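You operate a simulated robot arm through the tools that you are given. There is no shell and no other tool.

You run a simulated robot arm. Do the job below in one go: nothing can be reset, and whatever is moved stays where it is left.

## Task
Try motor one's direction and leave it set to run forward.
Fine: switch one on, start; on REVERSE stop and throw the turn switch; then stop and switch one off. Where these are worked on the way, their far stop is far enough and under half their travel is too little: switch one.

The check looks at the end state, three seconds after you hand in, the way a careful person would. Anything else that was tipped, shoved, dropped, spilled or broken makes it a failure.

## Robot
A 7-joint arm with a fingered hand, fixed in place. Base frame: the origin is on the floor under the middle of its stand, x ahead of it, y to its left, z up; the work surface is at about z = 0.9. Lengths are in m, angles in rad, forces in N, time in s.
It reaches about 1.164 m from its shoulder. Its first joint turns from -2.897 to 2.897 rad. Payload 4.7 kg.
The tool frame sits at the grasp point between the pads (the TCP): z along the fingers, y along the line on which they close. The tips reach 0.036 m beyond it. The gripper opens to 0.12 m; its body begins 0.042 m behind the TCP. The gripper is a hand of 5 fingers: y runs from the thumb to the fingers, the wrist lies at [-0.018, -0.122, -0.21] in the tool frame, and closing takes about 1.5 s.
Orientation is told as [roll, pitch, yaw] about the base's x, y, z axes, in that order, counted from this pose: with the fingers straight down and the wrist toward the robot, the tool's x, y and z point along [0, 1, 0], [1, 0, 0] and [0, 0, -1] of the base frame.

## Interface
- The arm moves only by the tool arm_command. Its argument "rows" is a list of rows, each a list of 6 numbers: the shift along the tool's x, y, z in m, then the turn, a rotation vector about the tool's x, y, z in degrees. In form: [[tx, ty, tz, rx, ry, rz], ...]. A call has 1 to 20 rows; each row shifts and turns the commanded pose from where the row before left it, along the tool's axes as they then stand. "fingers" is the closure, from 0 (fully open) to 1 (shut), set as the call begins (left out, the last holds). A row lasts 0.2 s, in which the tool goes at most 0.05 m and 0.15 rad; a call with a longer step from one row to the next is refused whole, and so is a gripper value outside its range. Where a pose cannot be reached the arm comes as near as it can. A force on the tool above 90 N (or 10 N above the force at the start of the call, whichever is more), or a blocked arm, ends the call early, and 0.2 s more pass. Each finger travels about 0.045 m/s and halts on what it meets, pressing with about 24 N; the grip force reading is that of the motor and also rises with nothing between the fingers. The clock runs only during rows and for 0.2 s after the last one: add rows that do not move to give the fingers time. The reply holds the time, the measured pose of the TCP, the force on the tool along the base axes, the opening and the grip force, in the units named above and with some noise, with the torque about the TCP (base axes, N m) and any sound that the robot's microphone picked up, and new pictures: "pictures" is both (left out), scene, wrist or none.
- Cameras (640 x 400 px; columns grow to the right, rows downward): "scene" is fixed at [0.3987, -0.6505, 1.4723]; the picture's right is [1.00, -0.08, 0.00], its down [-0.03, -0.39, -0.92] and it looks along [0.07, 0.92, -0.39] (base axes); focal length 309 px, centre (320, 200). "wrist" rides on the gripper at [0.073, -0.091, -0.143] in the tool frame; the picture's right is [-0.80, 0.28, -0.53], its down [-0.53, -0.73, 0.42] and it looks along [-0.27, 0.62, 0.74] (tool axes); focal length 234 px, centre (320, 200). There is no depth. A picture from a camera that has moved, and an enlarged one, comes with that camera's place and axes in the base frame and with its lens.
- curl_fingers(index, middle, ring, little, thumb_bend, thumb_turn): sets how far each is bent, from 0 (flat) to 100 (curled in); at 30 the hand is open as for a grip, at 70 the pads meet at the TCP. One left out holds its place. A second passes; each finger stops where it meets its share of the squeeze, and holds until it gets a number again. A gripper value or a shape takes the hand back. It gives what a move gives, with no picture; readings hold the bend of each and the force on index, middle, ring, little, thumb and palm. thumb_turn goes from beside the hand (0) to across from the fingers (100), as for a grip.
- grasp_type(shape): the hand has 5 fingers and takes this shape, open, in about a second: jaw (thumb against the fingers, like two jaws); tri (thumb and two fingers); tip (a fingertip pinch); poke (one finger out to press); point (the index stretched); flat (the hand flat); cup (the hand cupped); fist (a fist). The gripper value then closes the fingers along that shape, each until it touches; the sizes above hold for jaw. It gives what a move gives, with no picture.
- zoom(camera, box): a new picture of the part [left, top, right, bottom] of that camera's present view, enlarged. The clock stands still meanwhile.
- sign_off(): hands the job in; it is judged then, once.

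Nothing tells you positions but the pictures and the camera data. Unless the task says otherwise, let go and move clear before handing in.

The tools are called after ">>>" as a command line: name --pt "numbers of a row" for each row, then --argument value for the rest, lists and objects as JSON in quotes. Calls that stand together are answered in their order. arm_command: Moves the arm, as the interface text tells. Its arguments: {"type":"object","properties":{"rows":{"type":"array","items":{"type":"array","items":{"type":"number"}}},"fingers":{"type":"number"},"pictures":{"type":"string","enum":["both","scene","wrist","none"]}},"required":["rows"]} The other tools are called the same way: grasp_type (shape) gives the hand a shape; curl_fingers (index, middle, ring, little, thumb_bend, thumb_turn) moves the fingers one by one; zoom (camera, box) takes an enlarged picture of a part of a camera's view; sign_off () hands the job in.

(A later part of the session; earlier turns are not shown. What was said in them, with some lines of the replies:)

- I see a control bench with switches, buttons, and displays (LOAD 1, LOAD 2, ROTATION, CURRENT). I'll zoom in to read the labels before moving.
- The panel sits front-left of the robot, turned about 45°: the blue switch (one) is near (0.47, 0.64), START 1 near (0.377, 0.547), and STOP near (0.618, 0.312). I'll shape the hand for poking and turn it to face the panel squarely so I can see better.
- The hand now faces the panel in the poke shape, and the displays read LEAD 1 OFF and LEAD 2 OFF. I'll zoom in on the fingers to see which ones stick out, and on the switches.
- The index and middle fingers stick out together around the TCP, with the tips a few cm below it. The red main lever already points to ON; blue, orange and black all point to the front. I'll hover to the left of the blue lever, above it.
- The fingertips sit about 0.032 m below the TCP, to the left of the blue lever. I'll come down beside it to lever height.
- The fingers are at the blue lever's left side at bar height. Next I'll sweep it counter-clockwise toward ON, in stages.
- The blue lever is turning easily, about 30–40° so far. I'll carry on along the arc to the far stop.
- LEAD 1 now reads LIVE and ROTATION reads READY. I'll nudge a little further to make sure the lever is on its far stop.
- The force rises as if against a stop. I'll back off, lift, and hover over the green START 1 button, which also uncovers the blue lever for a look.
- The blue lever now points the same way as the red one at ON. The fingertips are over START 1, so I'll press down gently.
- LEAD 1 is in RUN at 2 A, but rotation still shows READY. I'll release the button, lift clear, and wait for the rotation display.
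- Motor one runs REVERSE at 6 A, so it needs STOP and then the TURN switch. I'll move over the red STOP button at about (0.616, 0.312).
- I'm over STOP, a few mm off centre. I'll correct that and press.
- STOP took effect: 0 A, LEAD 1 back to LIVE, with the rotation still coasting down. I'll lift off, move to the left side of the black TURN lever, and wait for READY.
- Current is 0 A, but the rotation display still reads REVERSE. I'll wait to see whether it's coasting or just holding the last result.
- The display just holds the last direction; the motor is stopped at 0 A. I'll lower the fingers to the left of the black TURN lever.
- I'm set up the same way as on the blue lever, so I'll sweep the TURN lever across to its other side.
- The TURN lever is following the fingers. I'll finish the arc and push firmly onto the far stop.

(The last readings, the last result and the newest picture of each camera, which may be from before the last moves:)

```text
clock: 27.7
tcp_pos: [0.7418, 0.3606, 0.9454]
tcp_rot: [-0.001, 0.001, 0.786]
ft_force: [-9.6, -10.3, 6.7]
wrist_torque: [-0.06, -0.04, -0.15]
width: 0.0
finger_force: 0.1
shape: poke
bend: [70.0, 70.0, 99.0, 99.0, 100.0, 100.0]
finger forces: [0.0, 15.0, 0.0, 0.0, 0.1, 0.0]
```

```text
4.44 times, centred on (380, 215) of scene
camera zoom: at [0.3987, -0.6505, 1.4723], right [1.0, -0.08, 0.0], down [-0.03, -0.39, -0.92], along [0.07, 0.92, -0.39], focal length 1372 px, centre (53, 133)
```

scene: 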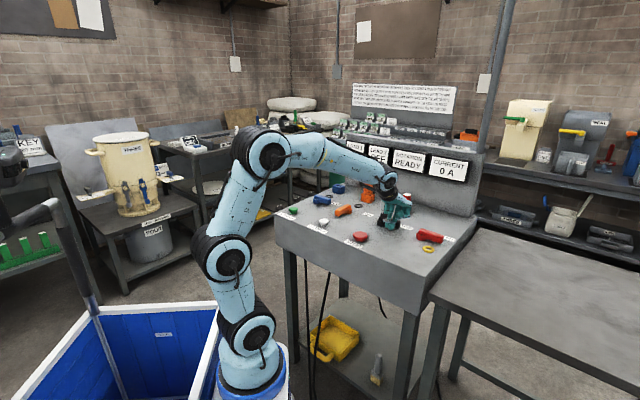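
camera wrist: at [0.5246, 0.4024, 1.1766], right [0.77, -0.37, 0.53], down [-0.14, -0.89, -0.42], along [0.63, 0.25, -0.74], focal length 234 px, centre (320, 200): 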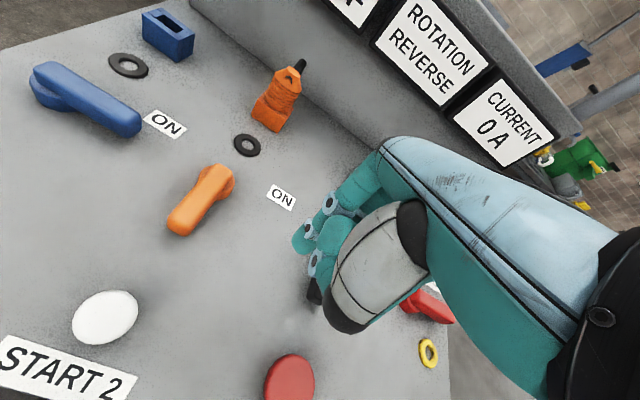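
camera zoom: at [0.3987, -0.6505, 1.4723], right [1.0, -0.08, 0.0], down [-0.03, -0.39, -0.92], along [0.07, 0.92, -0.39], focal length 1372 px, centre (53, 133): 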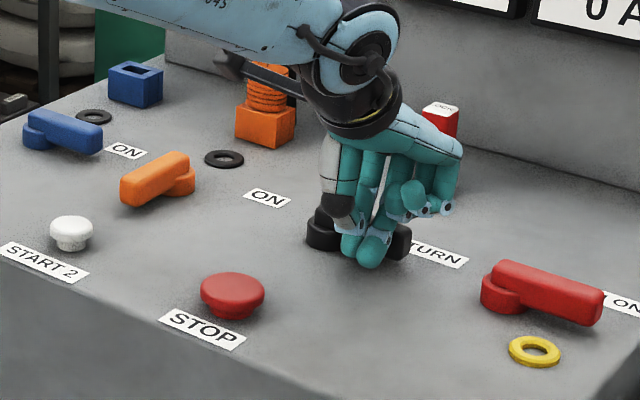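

TURN is thrown and ROTATION reads READY. I'll back off, lift, and return over START 1 for a confirming run.

>>> arm_command --pt "0 -0.015 0 0 0 0" --pt "0 -0.018 0 0 0 0" --pt "0 0 -0.03 0 0 0" --pt "0 0 -0.03 0 0 0" --pt "0 -0.02 -0.025 0 0 0" --pt "0.01 -0.04 0 0 0 0" --pt "0.04 -0.02 0 0 0 0" --pt "0.045 -0.0145 0 0 0 0" --pt "0.045 0 0 0 0 0" --pt "0.045 0 0 0 0 0" --pt "0.045 0 0 0 0 0" --pt "0.045 0 0 0 0 0" --pt "0.045 0 0 0 0 0" --pt "0.045 0 0 0 0 0" --pt "0.0265 0 0 0 0 0" --pt "0 0 0 0 0 0"

>>> zoom --camera "scene" --box '[270, 130, 480, 260]'

>>> zoom --camera "wrist" --box '[220, 150, 400, 300]'

```text
clock: 31.1
tcp_pos: [0.3741, 0.5491, 1.028]
tcp_rot: [0.003, 0.001, 0.785]
ft_force: [0.2, 0.5, 0.7]
wrist_torque: [-0.01, -0.03, -0.02]
width: 0.0
finger_force: 0.0
shape: poke
bend: [70.0, 70.0, 99.0, 99.0, 100.0, 100.0]
finger forces: [0.0, 0.0, 0.0, 0.1, 0.0, 0.0]
camera wrist: at [0.2608, 0.5364, 1.1736], right [0.77, -0.37, 0.53], down [-0.14, -0.89, -0.42], along [0.63, 0.25, -0.74], focal length 234 px, centre (320, 200)
```

scene: 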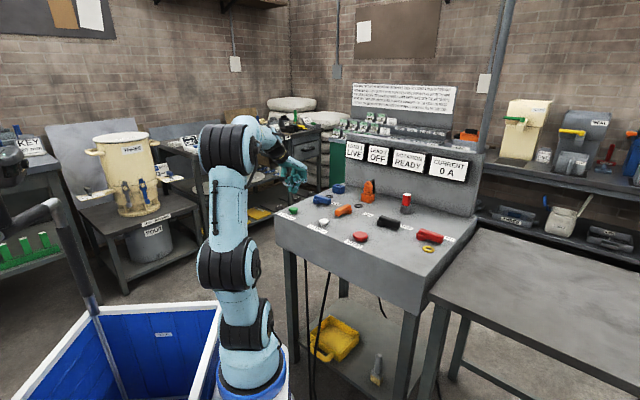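
wrist: 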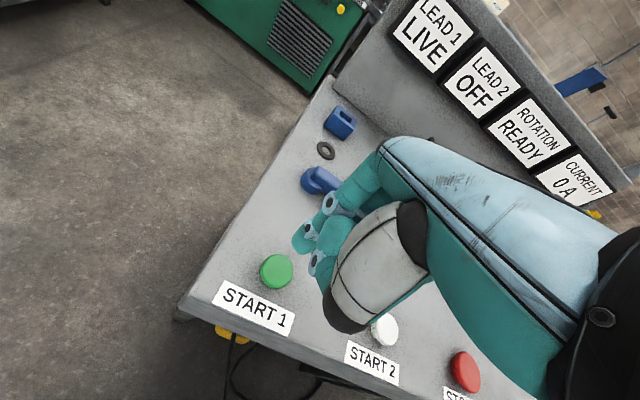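

```text
3.05 times, centred on (375, 195) of scene
camera zoom: at [0.3987, -0.6505, 1.4723], right [1.0, -0.08, 0.0], down [-0.03, -0.39, -0.92], along [0.07, 0.92, -0.39], focal length 941 px, centre (152, 215)
```

zoom: 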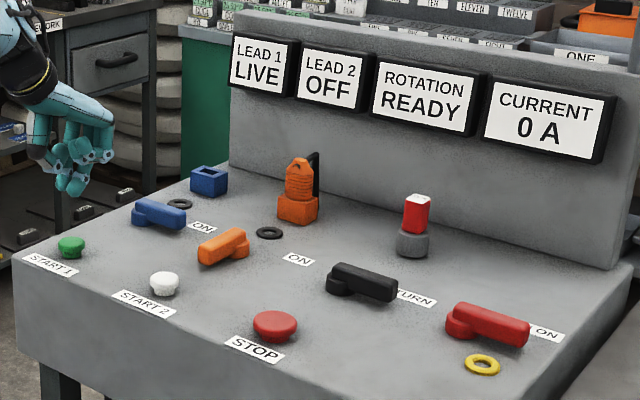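

```text
2.67 times, centred on (310, 225) of wrist
camera zoom: at [0.2608, 0.5364, 1.1736], right [0.77, -0.37, 0.53], down [-0.14, -0.89, -0.42], along [0.63, 0.25, -0.74], focal length 624 px, centre (347, 133)
```

zoom: 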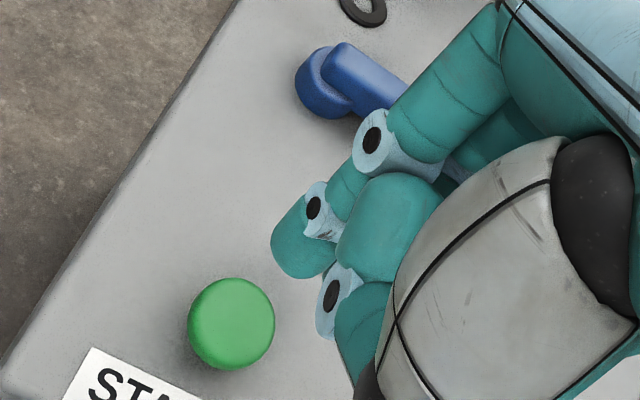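

Black, blue and red all lie at their right-hand stops now. I'll press START 1 again to confirm the new direction.

>>> arm_command --pt "0 0 0.02 0 0 0" --pt "0 0 0.02 0 0 0" --pt "0 0 0.02 0 0 0" --pt "0 0 0.007 0 0 0" --pt "0 0 0.005 0 0 0" --pt "0 0 0.005 0 0 0" --pt "0 0 0 0 0 0" --pt "0 0 -0.02 0 0 0" --pt "0 0 -0.03 0 0 0" --pt "0 0 -0.027 0 0 0" --pt "0 0 0 0 0 0" --pt "0 0 0 0 0 0" --pt "0 0 0 0 0 0" --pt "0 0 0 0 0 0" --pt "0 0 0 0 0 0" --pictures "scene"

>>> zoom --camera "scene" --box '[270, 130, 480, 260]'

```text
clock: 34.3
tcp_pos: [0.3747, 0.5486, 1.0298]
tcp_rot: [-0.001, 0.002, 0.786]
ft_force: [-0.4, 0.3, 0.1]
wrist_torque: [0.03, 0.01, -0.03]
width: 0.0
finger_force: 0.0
shape: poke
bend: [70.0, 70.0, 99.0, 99.0, 100.0, 100.0]
finger forces: [0.1, 0.1, 0.0, 0.0, 0.1, 0.0]
```

scene: 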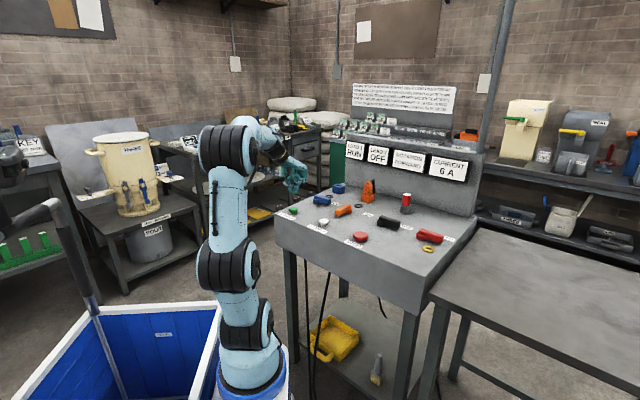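

```text
3.05 times, centred on (375, 195) of scene
camera zoom: at [0.3987, -0.6505, 1.4723], right [1.0, -0.08, 0.0], down [-0.03, -0.39, -0.92], along [0.07, 0.92, -0.39], focal length 941 px, centre (152, 215)
```

zoom: 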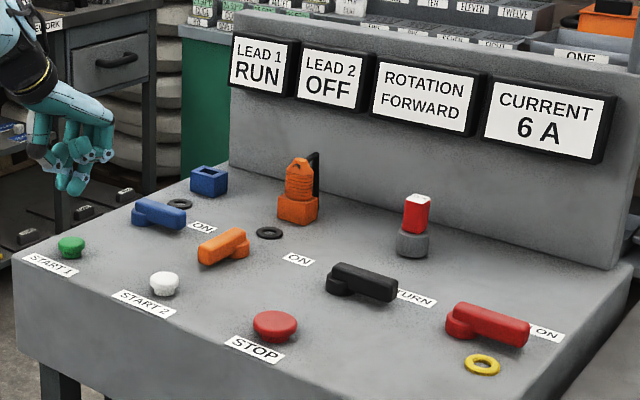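

Motor one now runs FORWARD. I'll go back to STOP and press it.

>>> arm_command --pt "-0.042 0 0 0 0 0" --pt "-0.042 0 0 0 0 0" --pt "-0.042 0 0 0 0 0" --pt "-0.042 0 0 0 0 0" --pt "-0.042 0 0 0 0 0" --pt "-0.042 0 0 0 0 0" --pt "-0.042 0 0 0 0 0" --pt "-0.0415 0 0 0 0 0" --pt "0 0 0 0 0 0" --pictures "none"

>>> arm_command --pt "0 0 0.02 0 0 0" --pt "0 0 0.02 0 0 0" --pt "0 0 0.018 0 0 0" --pt "0 0 0.006 0 0 0" --pt "0 0 0.005 0 0 0" --pt "0 0 0.005 0 0 0" --pt "0 0 0.004 0 0 0" --pt "0 0 0 0 0 0" --pictures "scene"

>>> zoom --camera "scene" --box '[270, 130, 480, 260]'

```text
clock: 36.3
tcp_pos: [0.6122, 0.3123, 1.0296]
tcp_rot: [0.001, 0.0, 0.785]
ft_force: [0.7, 0.7, 0.7]
wrist_torque: [-0.05, 0.02, 0.04]
width: 0.0001
finger_force: 0.0
shape: poke
bend: [70.0, 70.0, 99.0, 99.0, 100.0, 100.0]
finger forces: [0.0, 0.0, 0.0, 0.0, 0.2, 0.0]
```

```text
clock: 38.1
tcp_pos: [0.612, 0.3129, 0.9527]
tcp_rot: [0.001, -0.001, 0.787]
ft_force: [1.6, 1.2, 7.2]
wrist_torque: [-0.04, -0.12, 0.05]
width: 0.0
finger_force: 0.1
shape: poke
bend: [70.0, 70.0, 99.0, 99.0, 100.0, 100.0]
finger forces: [0.1, 7.4, 0.1, 0.0, 0.1, 0.0]
```

scene: 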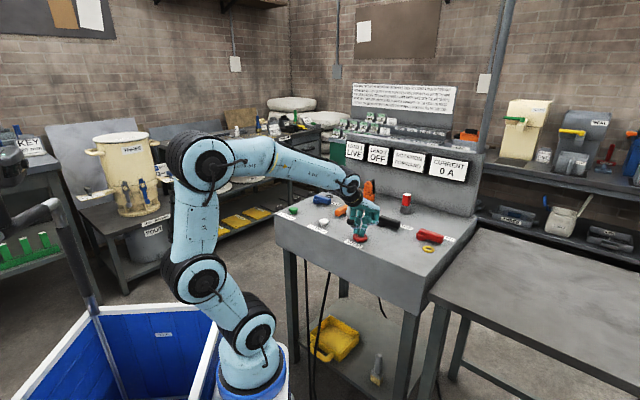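

```text
3.05 times, centred on (375, 195) of scene
camera zoom: at [0.3987, -0.6505, 1.4723], right [1.0, -0.08, 0.0], down [-0.03, -0.39, -0.92], along [0.07, 0.92, -0.39], focal length 941 px, centre (152, 215)
```

zoom: 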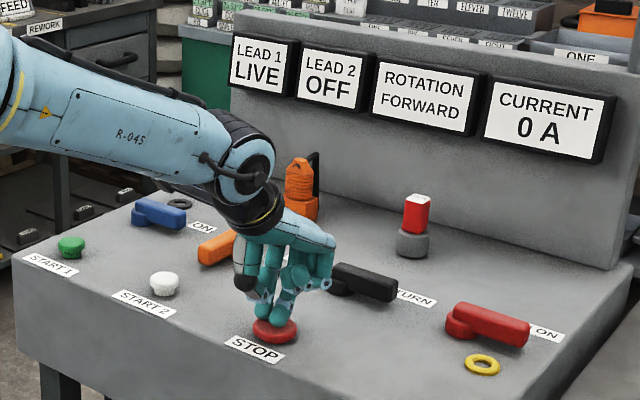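

Motor one is stopped: 0 A, with FORWARD showing as the last direction. To swing the blue lever back clockwise I need to push from its far side, so I'll lift, move behind it up high, and turn the hand so the index side does the pushing.

>>> arm_command --pt "0 0 -0.03 0 0 0" --pt "0 0 -0.03 0 0 0" --pt "0 0 -0.03 0 0 0" --pt "0 0 -0.03 0 0 0" --pt "0 0 -0.03 0 0 0" --pt "0.0346 0.0258 0 0 0 0" --pt "0.0346 0.0258 0 0 0 0" --pt "0.0346 0.0258 0 0 0 0" --pt "0.0346 0.0258 0 0 0 0" --pt "0.0346 0.0258 0 0 0 0" --pt "0.0346 0.0258 0 0 0 0" --pt "0.0346 0.0258 0 0 0 0" --pt "0.0346 0.0258 0 0 0 0" --pt "0 0 0 0 0 0" --pictures "scene"

>>> arm_command --pt "0 0 0 0 0 -7.5" --pt "0 0 0 0 0 -7.5" --pt "0 0 0 0 0 -7.5" --pt "0 0 0 0 0 -7.5" --pt "0 0 0 0 0 -7.5" --pt "0 0 0 0 0 -7.5" --pt "0 0 0 0 0 0"

```text
clock: 41.1
tcp_pos: [0.5643, 0.6543, 1.1003]
tcp_rot: [0.0, 0.001, 0.783]
ft_force: [-0.6, 0.8, 0.4]
wrist_torque: [0.0, 0.01, 0.0]
width: 0.0
finger_force: 0.0
shape: poke
bend: [70.0, 70.0, 99.0, 99.0, 100.0, 100.0]
finger forces: [0.0, 0.0, 0.0, 0.0, 0.0, 0.0]
```

scene: 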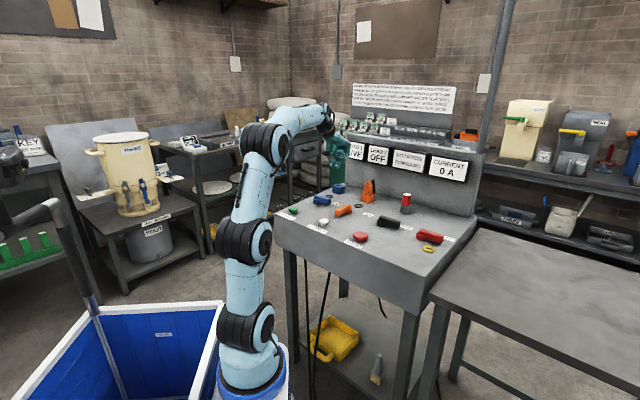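

```text
clock: 42.7
tcp_pos: [0.563, 0.6537, 1.1009]
tcp_rot: [0.0, 0.0, 1.572]
ft_force: [0.9, -0.1, 0.2]
wrist_torque: [0.0, 0.0, 0.01]
width: 0.0
finger_force: 0.1
shape: poke
bend: [70.0, 70.0, 99.0, 99.0, 100.0, 100.0]
finger forces: [0.1, 0.0, 0.0, 0.0, 0.0, 0.0]
camera wrist: at [0.4912, 0.5636, 1.2457], right [0.8, 0.28, 0.53], down [0.53, -0.73, -0.42], along [0.27, 0.62, -0.74], focal length 234 px, centre (320, 200)
```

scene: 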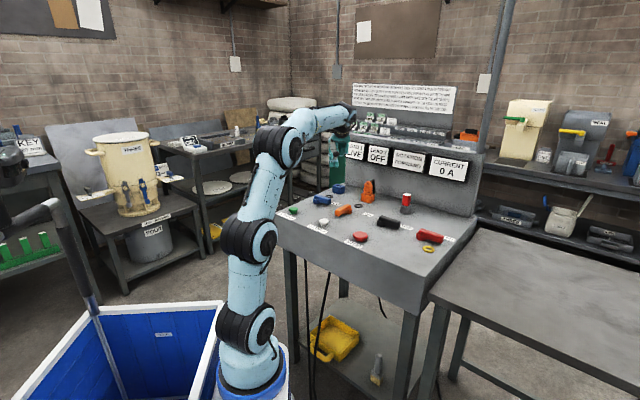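
wrist: 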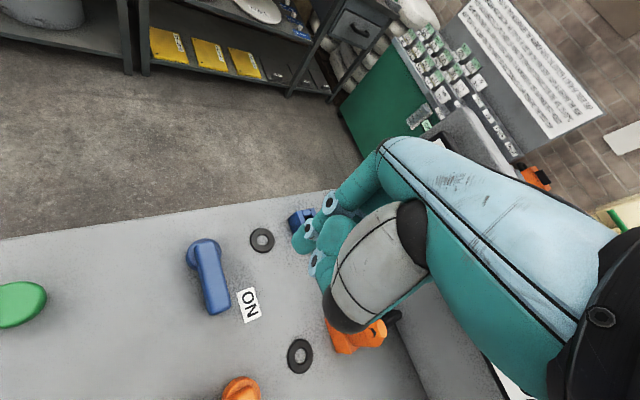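

The 90° yaw came out cleanly and the blue lever is clearly visible pointing right. I'll turn another 45°.

>>> arm_command --pt "0 0 0 0 0 -7.5" --pt "0 0 0 0 0 -7.5" --pt "0 0 0 0 0 -7.5" --pt "0 0 0 0 0 -7.5" --pt "0 0 0 0 0 -7.5" --pt "0 0 0 0 0 -7.5" --pt "0 0 0 0 0 0"

>>> zoom --camera "scene" --box '[280, 100, 400, 230]'

>>> zoom --camera "wrist" --box '[180, 150, 440, 370]'

```text
clock: 44.3
tcp_pos: [0.5616, 0.6533, 1.1012]
tcp_rot: [0.0, 0.0, 2.358]
ft_force: [0.1, 0.1, -0.1]
wrist_torque: [-0.02, -0.03, 0.0]
width: 0.0
finger_force: 0.1
shape: poke
bend: [70.0, 70.0, 99.0, 99.0, 100.0, 100.0]
finger forces: [0.0, 0.1, 0.0, 0.0, 0.0, 0.1]
camera wrist: at [0.5769, 0.5386, 1.2458], right [0.37, 0.77, 0.53], down [0.89, -0.14, -0.42], along [-0.25, 0.63, -0.74], focal length 234 px, centre (320, 200)
```

scene: 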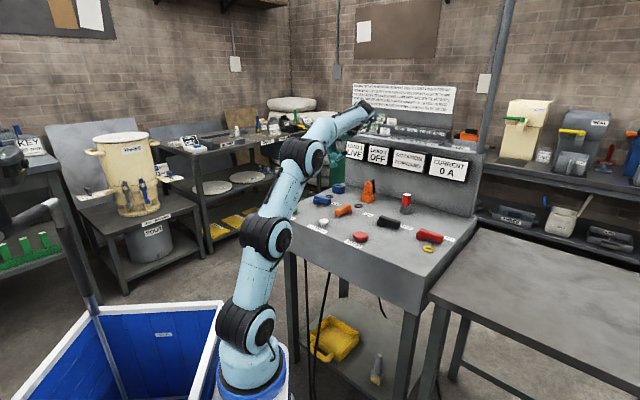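
wrist: 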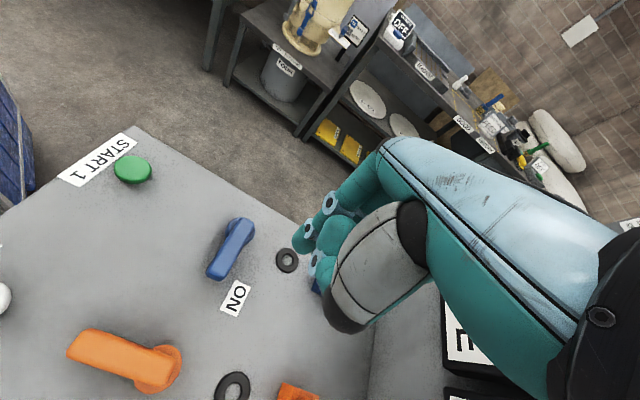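

```text
3.08 times, centred on (340, 165) of scene
camera zoom: at [0.3987, -0.6505, 1.4723], right [1.0, -0.08, 0.0], down [-0.03, -0.39, -0.92], along [0.07, 0.92, -0.39], focal length 950 px, centre (258, 308)
```

zoom: 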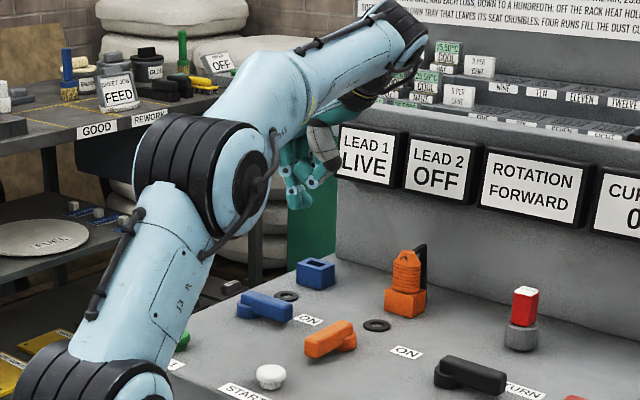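

```text
1.82 times, centred on (310, 260) of wrist
camera zoom: at [0.5769, 0.5386, 1.2458], right [0.37, 0.77, 0.53], down [0.89, -0.14, -0.42], along [-0.25, 0.63, -0.74], focal length 426 px, centre (338, 91)
```

zoom: 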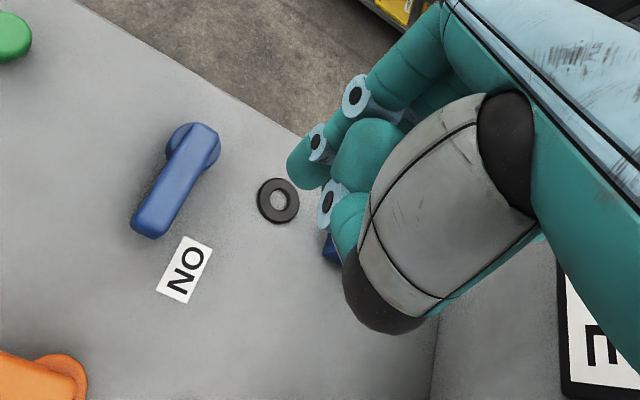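

The hand is turned and sits behind the blue lever, clear of the washer. I'll lower it most of the way and check.

>>> arm_command --pt "-0.006 0 0.02 0 0 0" --pt "0 0 0.025 0 0 0" --pt "0 0 0.025 0 0 0" --pt "0 0 0.025 0 0 0" --pt "0 0 0.02 0 0 0" --pt "0 0 0 0 0 0"

>>> zoom --camera "scene" --box '[270, 130, 390, 230]'

>>> zoom --camera "wrist" --box '[180, 150, 440, 370]'

```text
clock: 45.7
tcp_pos: [0.5688, 0.6589, 0.9863]
tcp_rot: [0.0, -0.001, 2.356]
ft_force: [-0.8, 0.1, -0.1]
wrist_torque: [0.03, -0.02, 0.02]
width: 0.0002
finger_force: 0.1
shape: poke
bend: [70.0, 70.0, 99.0, 99.0, 100.0, 100.0]
finger forces: [0.1, 0.0, 0.0, 0.0, 0.0, 0.1]
camera wrist: at [0.5828, 0.5434, 1.1304], right [0.37, 0.77, 0.53], down [0.89, -0.14, -0.42], along [-0.25, 0.63, -0.74], focal length 234 px, centre (320, 200)
```

scene: 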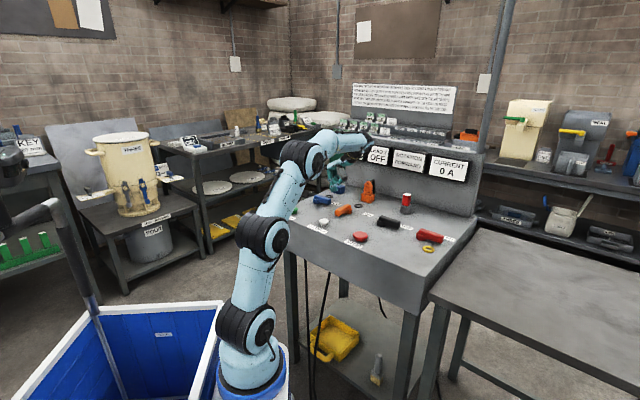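
wrist: 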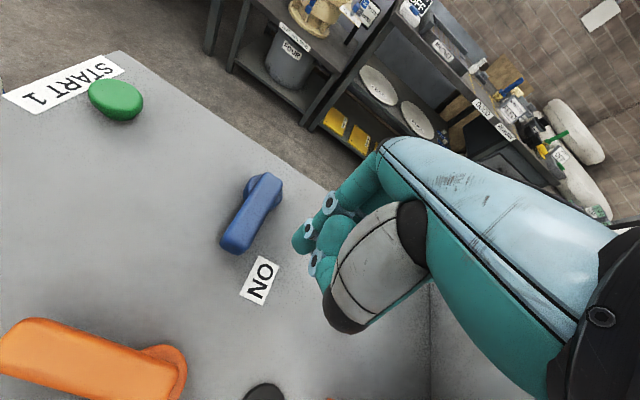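

```text
4.00 times, centred on (330, 180) of scene
camera zoom: at [0.3987, -0.6505, 1.4723], right [1.0, -0.08, 0.0], down [-0.03, -0.39, -0.92], along [0.07, 0.92, -0.39], focal length 1235 px, centre (280, 280)
```

zoom: 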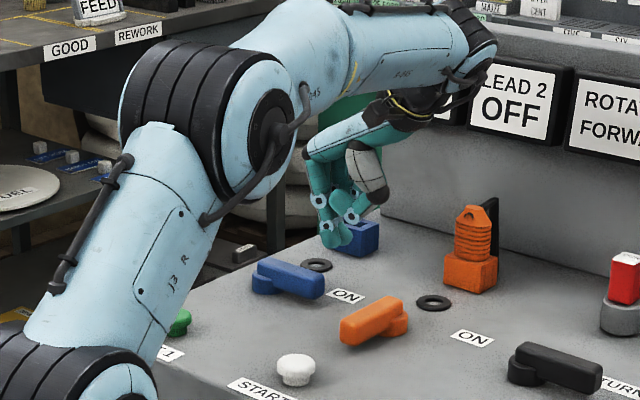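

```text
1.82 times, centred on (310, 260) of wrist
camera zoom: at [0.5828, 0.5434, 1.1304], right [0.37, 0.77, 0.53], down [0.89, -0.14, -0.42], along [-0.25, 0.63, -0.74], focal length 426 px, centre (338, 91)
```

zoom: 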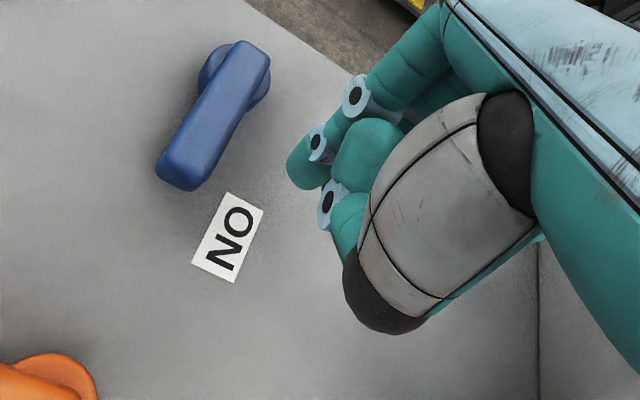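

There's clear room behind the lever. I'll lower the last 4 cm to bar height and look again.

>>> arm_command --pt "0 0 0.015 0 0 0" --pt "0 0 0.014 0 0 0" --pt "0 0 0.012 0 0 0" --pt "0 0 0 0 0 0"

>>> zoom --camera "scene" --box '[270, 130, 390, 230]'

>>> zoom --camera "wrist" --box '[180, 150, 440, 370]'

```text
clock: 46.7
tcp_pos: [0.5662, 0.6578, 0.9433]
tcp_rot: [0.001, 0.0, 2.357]
ft_force: [-0.3, -0.6, 1.0]
wrist_torque: [0.01, 0.01, 0.01]
width: 0.0002
finger_force: 0.1
shape: poke
bend: [70.0, 70.0, 99.0, 99.0, 100.0, 100.0]
finger forces: [0.1, 0.0, 0.0, 0.0, 0.1, 0.0]
camera wrist: at [0.5809, 0.5426, 1.0885], right [0.37, 0.77, 0.53], down [0.89, -0.14, -0.42], along [-0.25, 0.63, -0.74], focal length 234 px, centre (320, 200)
```

scene: 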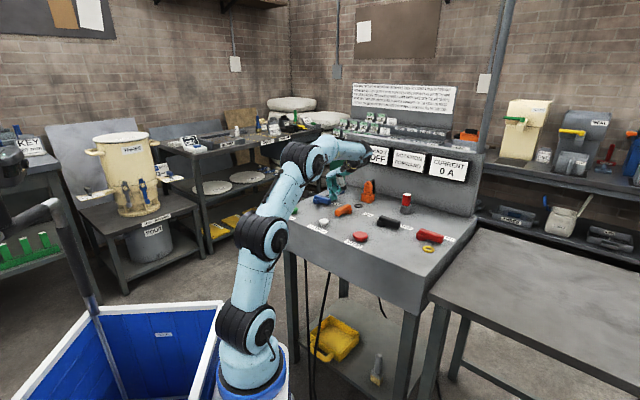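
wrist: 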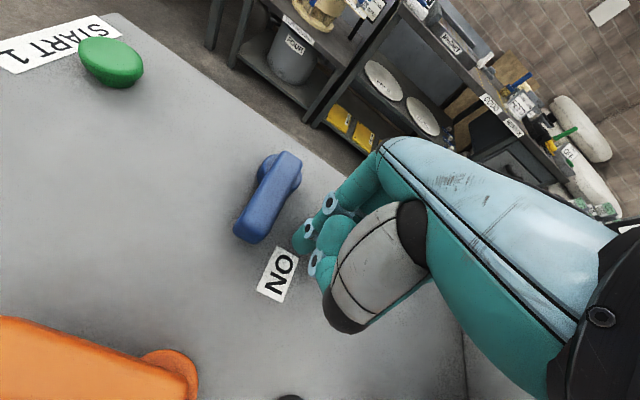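

```text
4.00 times, centred on (330, 180) of scene
camera zoom: at [0.3987, -0.6505, 1.4723], right [1.0, -0.08, 0.0], down [-0.03, -0.39, -0.92], along [0.07, 0.92, -0.39], focal length 1235 px, centre (280, 280)
```

zoom: 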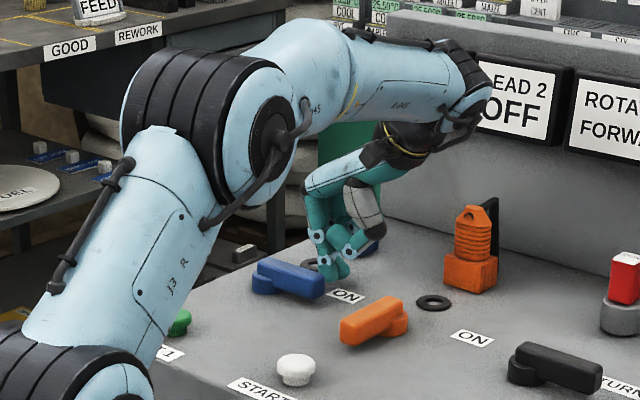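

```text
1.82 times, centred on (310, 260) of wrist
camera zoom: at [0.5809, 0.5426, 1.0885], right [0.37, 0.77, 0.53], down [0.89, -0.14, -0.42], along [-0.25, 0.63, -0.74], focal length 426 px, centre (338, 91)
```

zoom: 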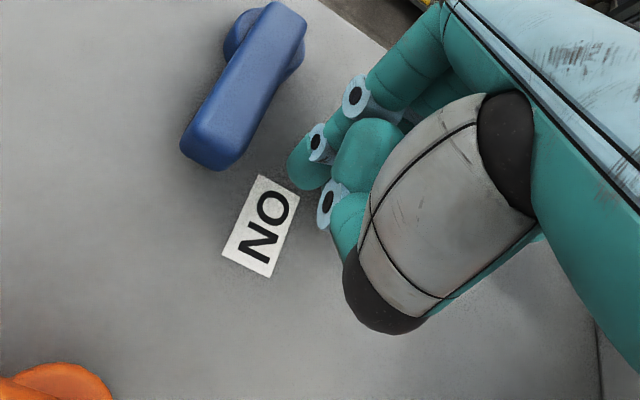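

The fingers are just behind the lever at bar height. I'll sweep it clockwise toward OFF, first half first.

>>> arm_command --pt "0.0095 0 0 0 0 0" --pt "0.0095 0 0 0 0 0" --pt "0.012 -0.003 0 0 0 0" --pt "0.012 -0.003 0 0 0 0" --pt "0.012 -0.003 0 0 0 0" --pt "0 0 0 0 0 0"

>>> zoom --camera "scene" --box '[270, 130, 390, 230]'

>>> zoom --camera "wrist" --box '[180, 150, 440, 370]'

```text
clock: 48.1
tcp_pos: [0.5362, 0.6128, 0.9456]
tcp_rot: [0.0, 0.0, 2.355]
ft_force: [0.1, 0.8, 0.5]
wrist_torque: [-0.04, -0.01, -0.01]
width: 0.0
finger_force: 0.1
shape: poke
bend: [70.0, 70.0, 99.0, 99.0, 100.0, 100.0]
finger forces: [0.3, 0.0, 0.0, 0.0, 0.1, 0.0]
camera wrist: at [0.5495, 0.4974, 1.0898], right [0.37, 0.77, 0.52], down [0.89, -0.14, -0.42], along [-0.25, 0.63, -0.74], focal length 234 px, centre (320, 200)
```

scene: 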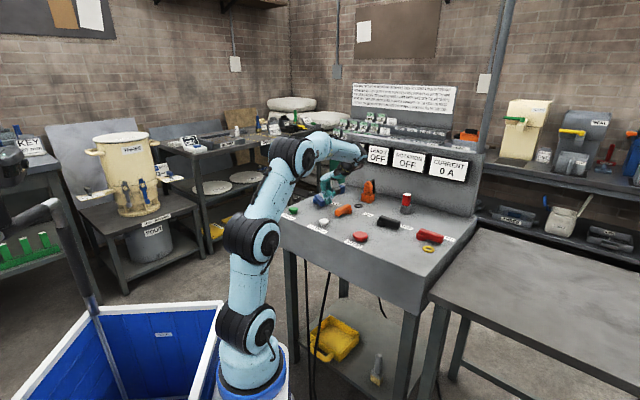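
wrist: 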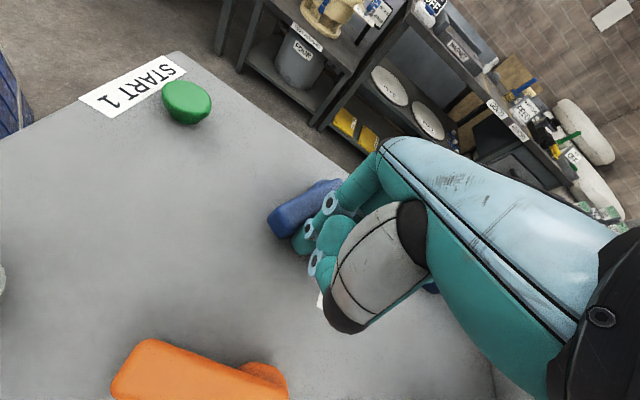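

```text
4.00 times, centred on (330, 180) of scene
camera zoom: at [0.3987, -0.6505, 1.4723], right [1.0, -0.08, 0.0], down [-0.03, -0.39, -0.92], along [0.07, 0.92, -0.39], focal length 1235 px, centre (280, 280)
```

zoom: 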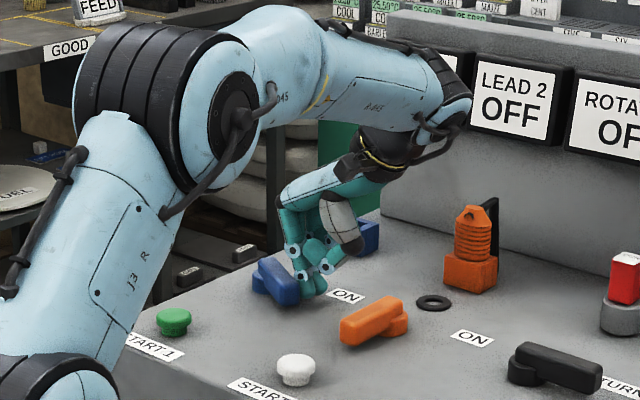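

```text
1.82 times, centred on (310, 260) of wrist
camera zoom: at [0.5495, 0.4974, 1.0898], right [0.37, 0.77, 0.52], down [0.89, -0.14, -0.42], along [-0.25, 0.63, -0.74], focal length 426 px, centre (338, 91)
```

zoom: 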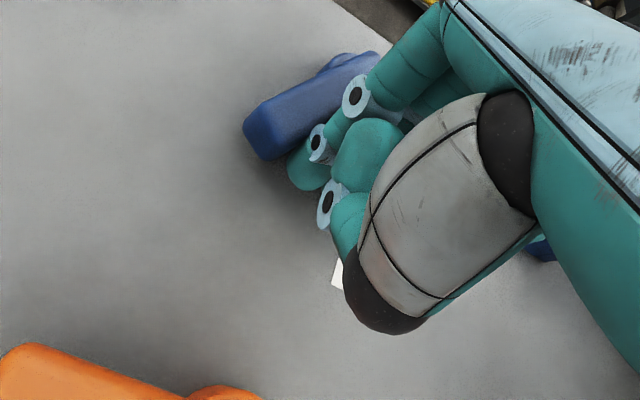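

The lever is swinging back and ROTATION already reads OFF. I'll continue all the way to the front stop.

>>> arm_command --pt "0.0108 0.0028 0 0 0 0" --pt "0.0108 0.0028 0 0 0 0" --pt "0.0108 0.0028 0 0 0 0" --pt "0.0077 0.0077 0 0 0 0" --pt "0.0077 0.0077 0 0 0 0" --pt "0.0077 0.0077 0 0 0 0" --pt "0 0.004 0 0 0 0" --pt "0 0.004 0 0 0 0" --pt "0 0.003 0 0 0 0" --pt "0 0 0 0 0 0"

>>> zoom --camera "scene" --box '[270, 130, 390, 230]'

>>> zoom --camera "wrist" --box '[180, 150, 440, 370]'

```text
clock: 50.3
tcp_pos: [0.4653, 0.603, 0.946]
tcp_rot: [-0.001, 0.0, 2.356]
ft_force: [16.4, -18.3, 9.3]
wrist_torque: [-0.06, -0.14, -0.07]
width: 0.0
finger_force: 0.1
shape: poke
bend: [70.0, 70.0, 99.0, 99.0, 100.0, 100.0]
finger forces: [7.8, 17.6, 0.0, 0.1, 0.0, 0.0]
camera wrist: at [0.4798, 0.488, 1.0901], right [0.37, 0.77, 0.53], down [0.89, -0.14, -0.42], along [-0.25, 0.63, -0.74], focal length 234 px, centre (320, 200)
```

scene: 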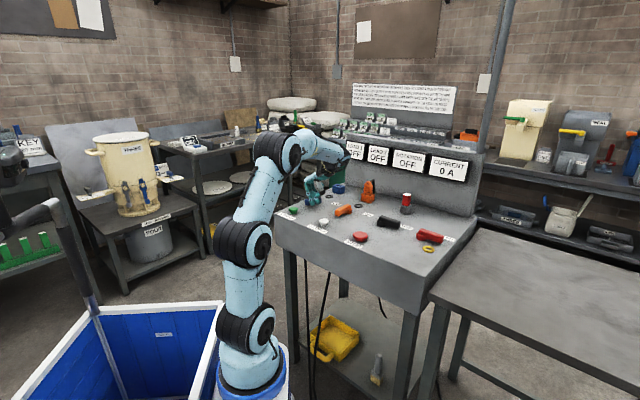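
wrist: 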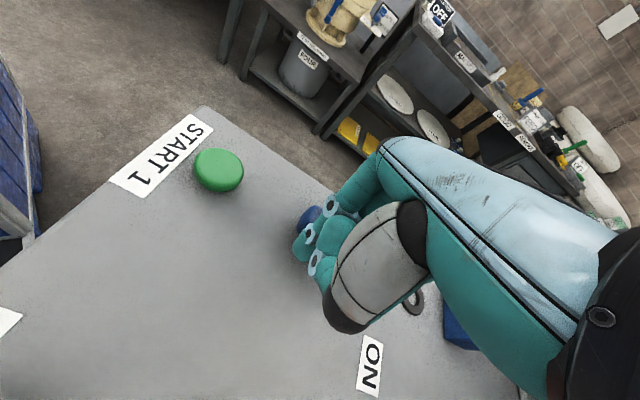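

```text
4.00 times, centred on (330, 180) of scene
camera zoom: at [0.3987, -0.6505, 1.4723], right [1.0, -0.08, 0.0], down [-0.03, -0.39, -0.92], along [0.07, 0.92, -0.39], focal length 1235 px, centre (280, 280)
```

zoom: 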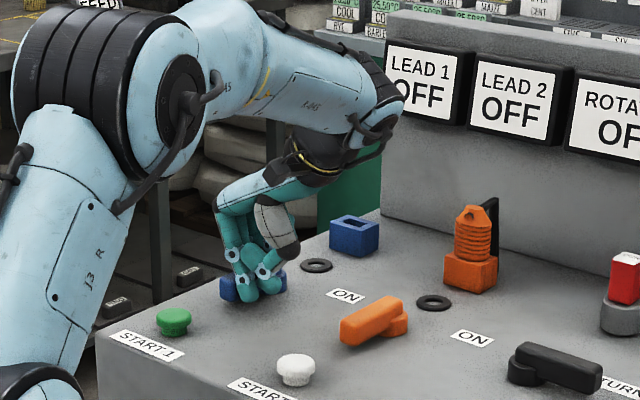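

```text
1.82 times, centred on (310, 260) of wrist
camera zoom: at [0.4798, 0.488, 1.0901], right [0.37, 0.77, 0.53], down [0.89, -0.14, -0.42], along [-0.25, 0.63, -0.74], focal length 426 px, centre (338, 91)
```

zoom: 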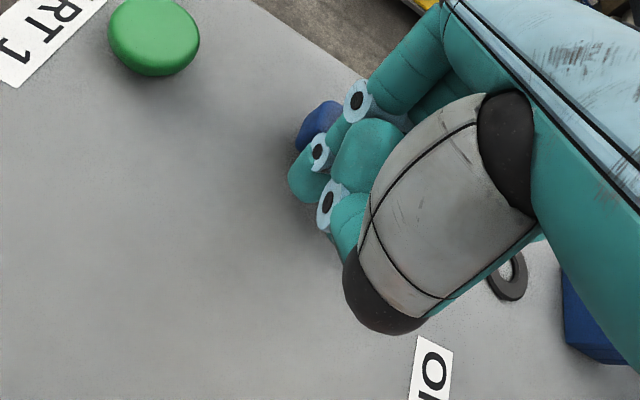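

The lever is hard on its front stop and LEAD 1 reads OFF. I'll back away from it, lift straight up and clear, then inspect everything.

>>> arm_command --pt "0 -0.012 0 0 0 0" --pt "0 -0.015 0 0 0 0" --pt "0 0 -0.03 0 0 0" --pt "0 0 -0.035 0 0 0" --pt "0 0 -0.035 0 0 0" --pt "0 0 -0.035 0 0 0" --pt "0 0 -0.035 0 0 0" --pt "0 0 -0.035 0 0 7.5" --pt "0.03 0.02 -0.02 0 0 7.5" --pt "0.03 0.02 0 0 0 7.5" --pt "0.03 0.02 0 0 0 7.5" --pt "0.03 0.02 0 0 0 7.5" --pt "0.03 0.02 0 0 0 7.5" --pt "0 0 0 0 0 0"

>>> zoom --camera "scene" --box '[270, 130, 480, 260]'

>>> zoom --camera "scene" --box '[270, 165, 370, 245]'

```text
clock: 53.3
tcp_pos: [0.3114, 0.6182, 1.1721]
tcp_rot: [0.0, 0.0, 1.569]
ft_force: [-0.1, 0.4, 0.1]
wrist_torque: [0.02, -0.03, -0.01]
width: 0.0
finger_force: 0.1
shape: poke
bend: [70.0, 70.0, 99.0, 99.0, 100.0, 100.0]
finger forces: [0.0, 0.0, 0.1, 0.0, 0.0, 0.1]
camera wrist: at [0.2391, 0.5276, 1.316], right [0.8, 0.28, 0.53], down [0.53, -0.73, -0.42], along [0.27, 0.62, -0.74], focal length 234 px, centre (320, 200)
```

scene: 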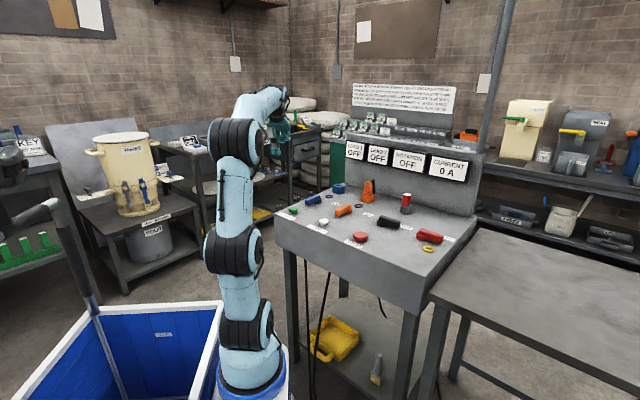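
wrist: 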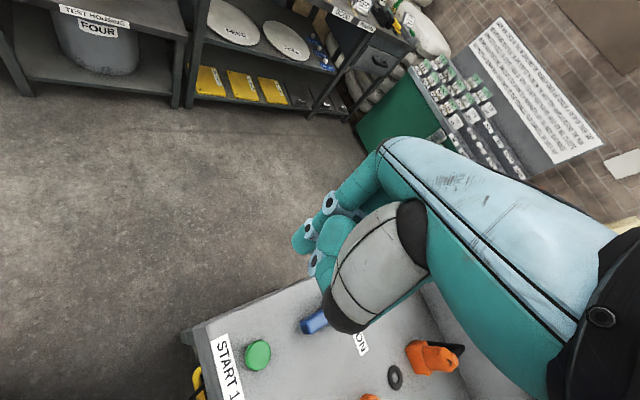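

```text
3.05 times, centred on (375, 195) of scene
camera zoom: at [0.3987, -0.6505, 1.4723], right [1.0, -0.08, 0.0], down [-0.03, -0.39, -0.92], along [0.07, 0.92, -0.39], focal length 941 px, centre (152, 215)
```

zoom: 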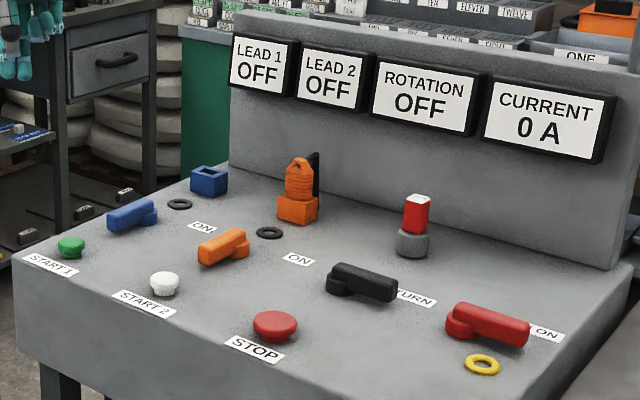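

```text
5.00 times, centred on (320, 205) of scene
camera zoom: at [0.3987, -0.6505, 1.4723], right [1.0, -0.08, 0.0], down [-0.03, -0.39, -0.92], along [0.07, 0.92, -0.39], focal length 1544 px, centre (320, 175)
```

zoom: 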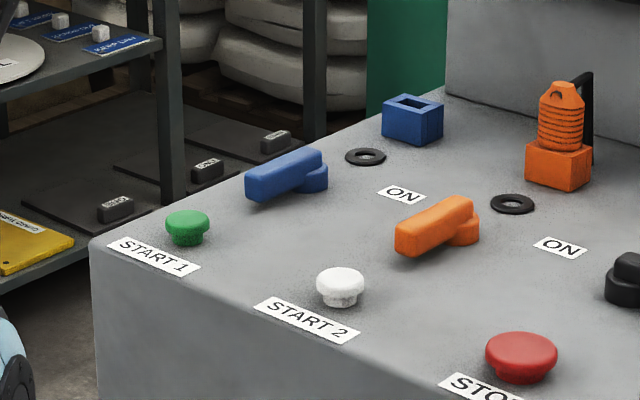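

The blue switch is back at OFF, parallel to orange, and TURN is at the position that ran motor one FORWARD. LEAD 1 and ROTATION read OFF, current is 0 A, nothing else has moved and the arm is clear, so I'm handing in.

>>> sign_off

```text
The job is handed in.
```

Motor one is stopped, its switch is off, and the TURN switch is set so it runs forward. The job is handed in.

- **First run:** with switch one on, START 1 ran the motor in REVERSE at 6 A. I pressed STOP and threw the TURN switch to its far stop.
- **Check run:** I started it once more, which your steps didn't list, and the display read FORWARD. I then pressed STOP and turned switch one back to its OFF stop.
- **End state:** LEAD 1, LEAD 2 and ROTATION all read OFF, and the current is 0 A. In the last pictures nothing else on the bench had moved, and the arm is clear of the panel.
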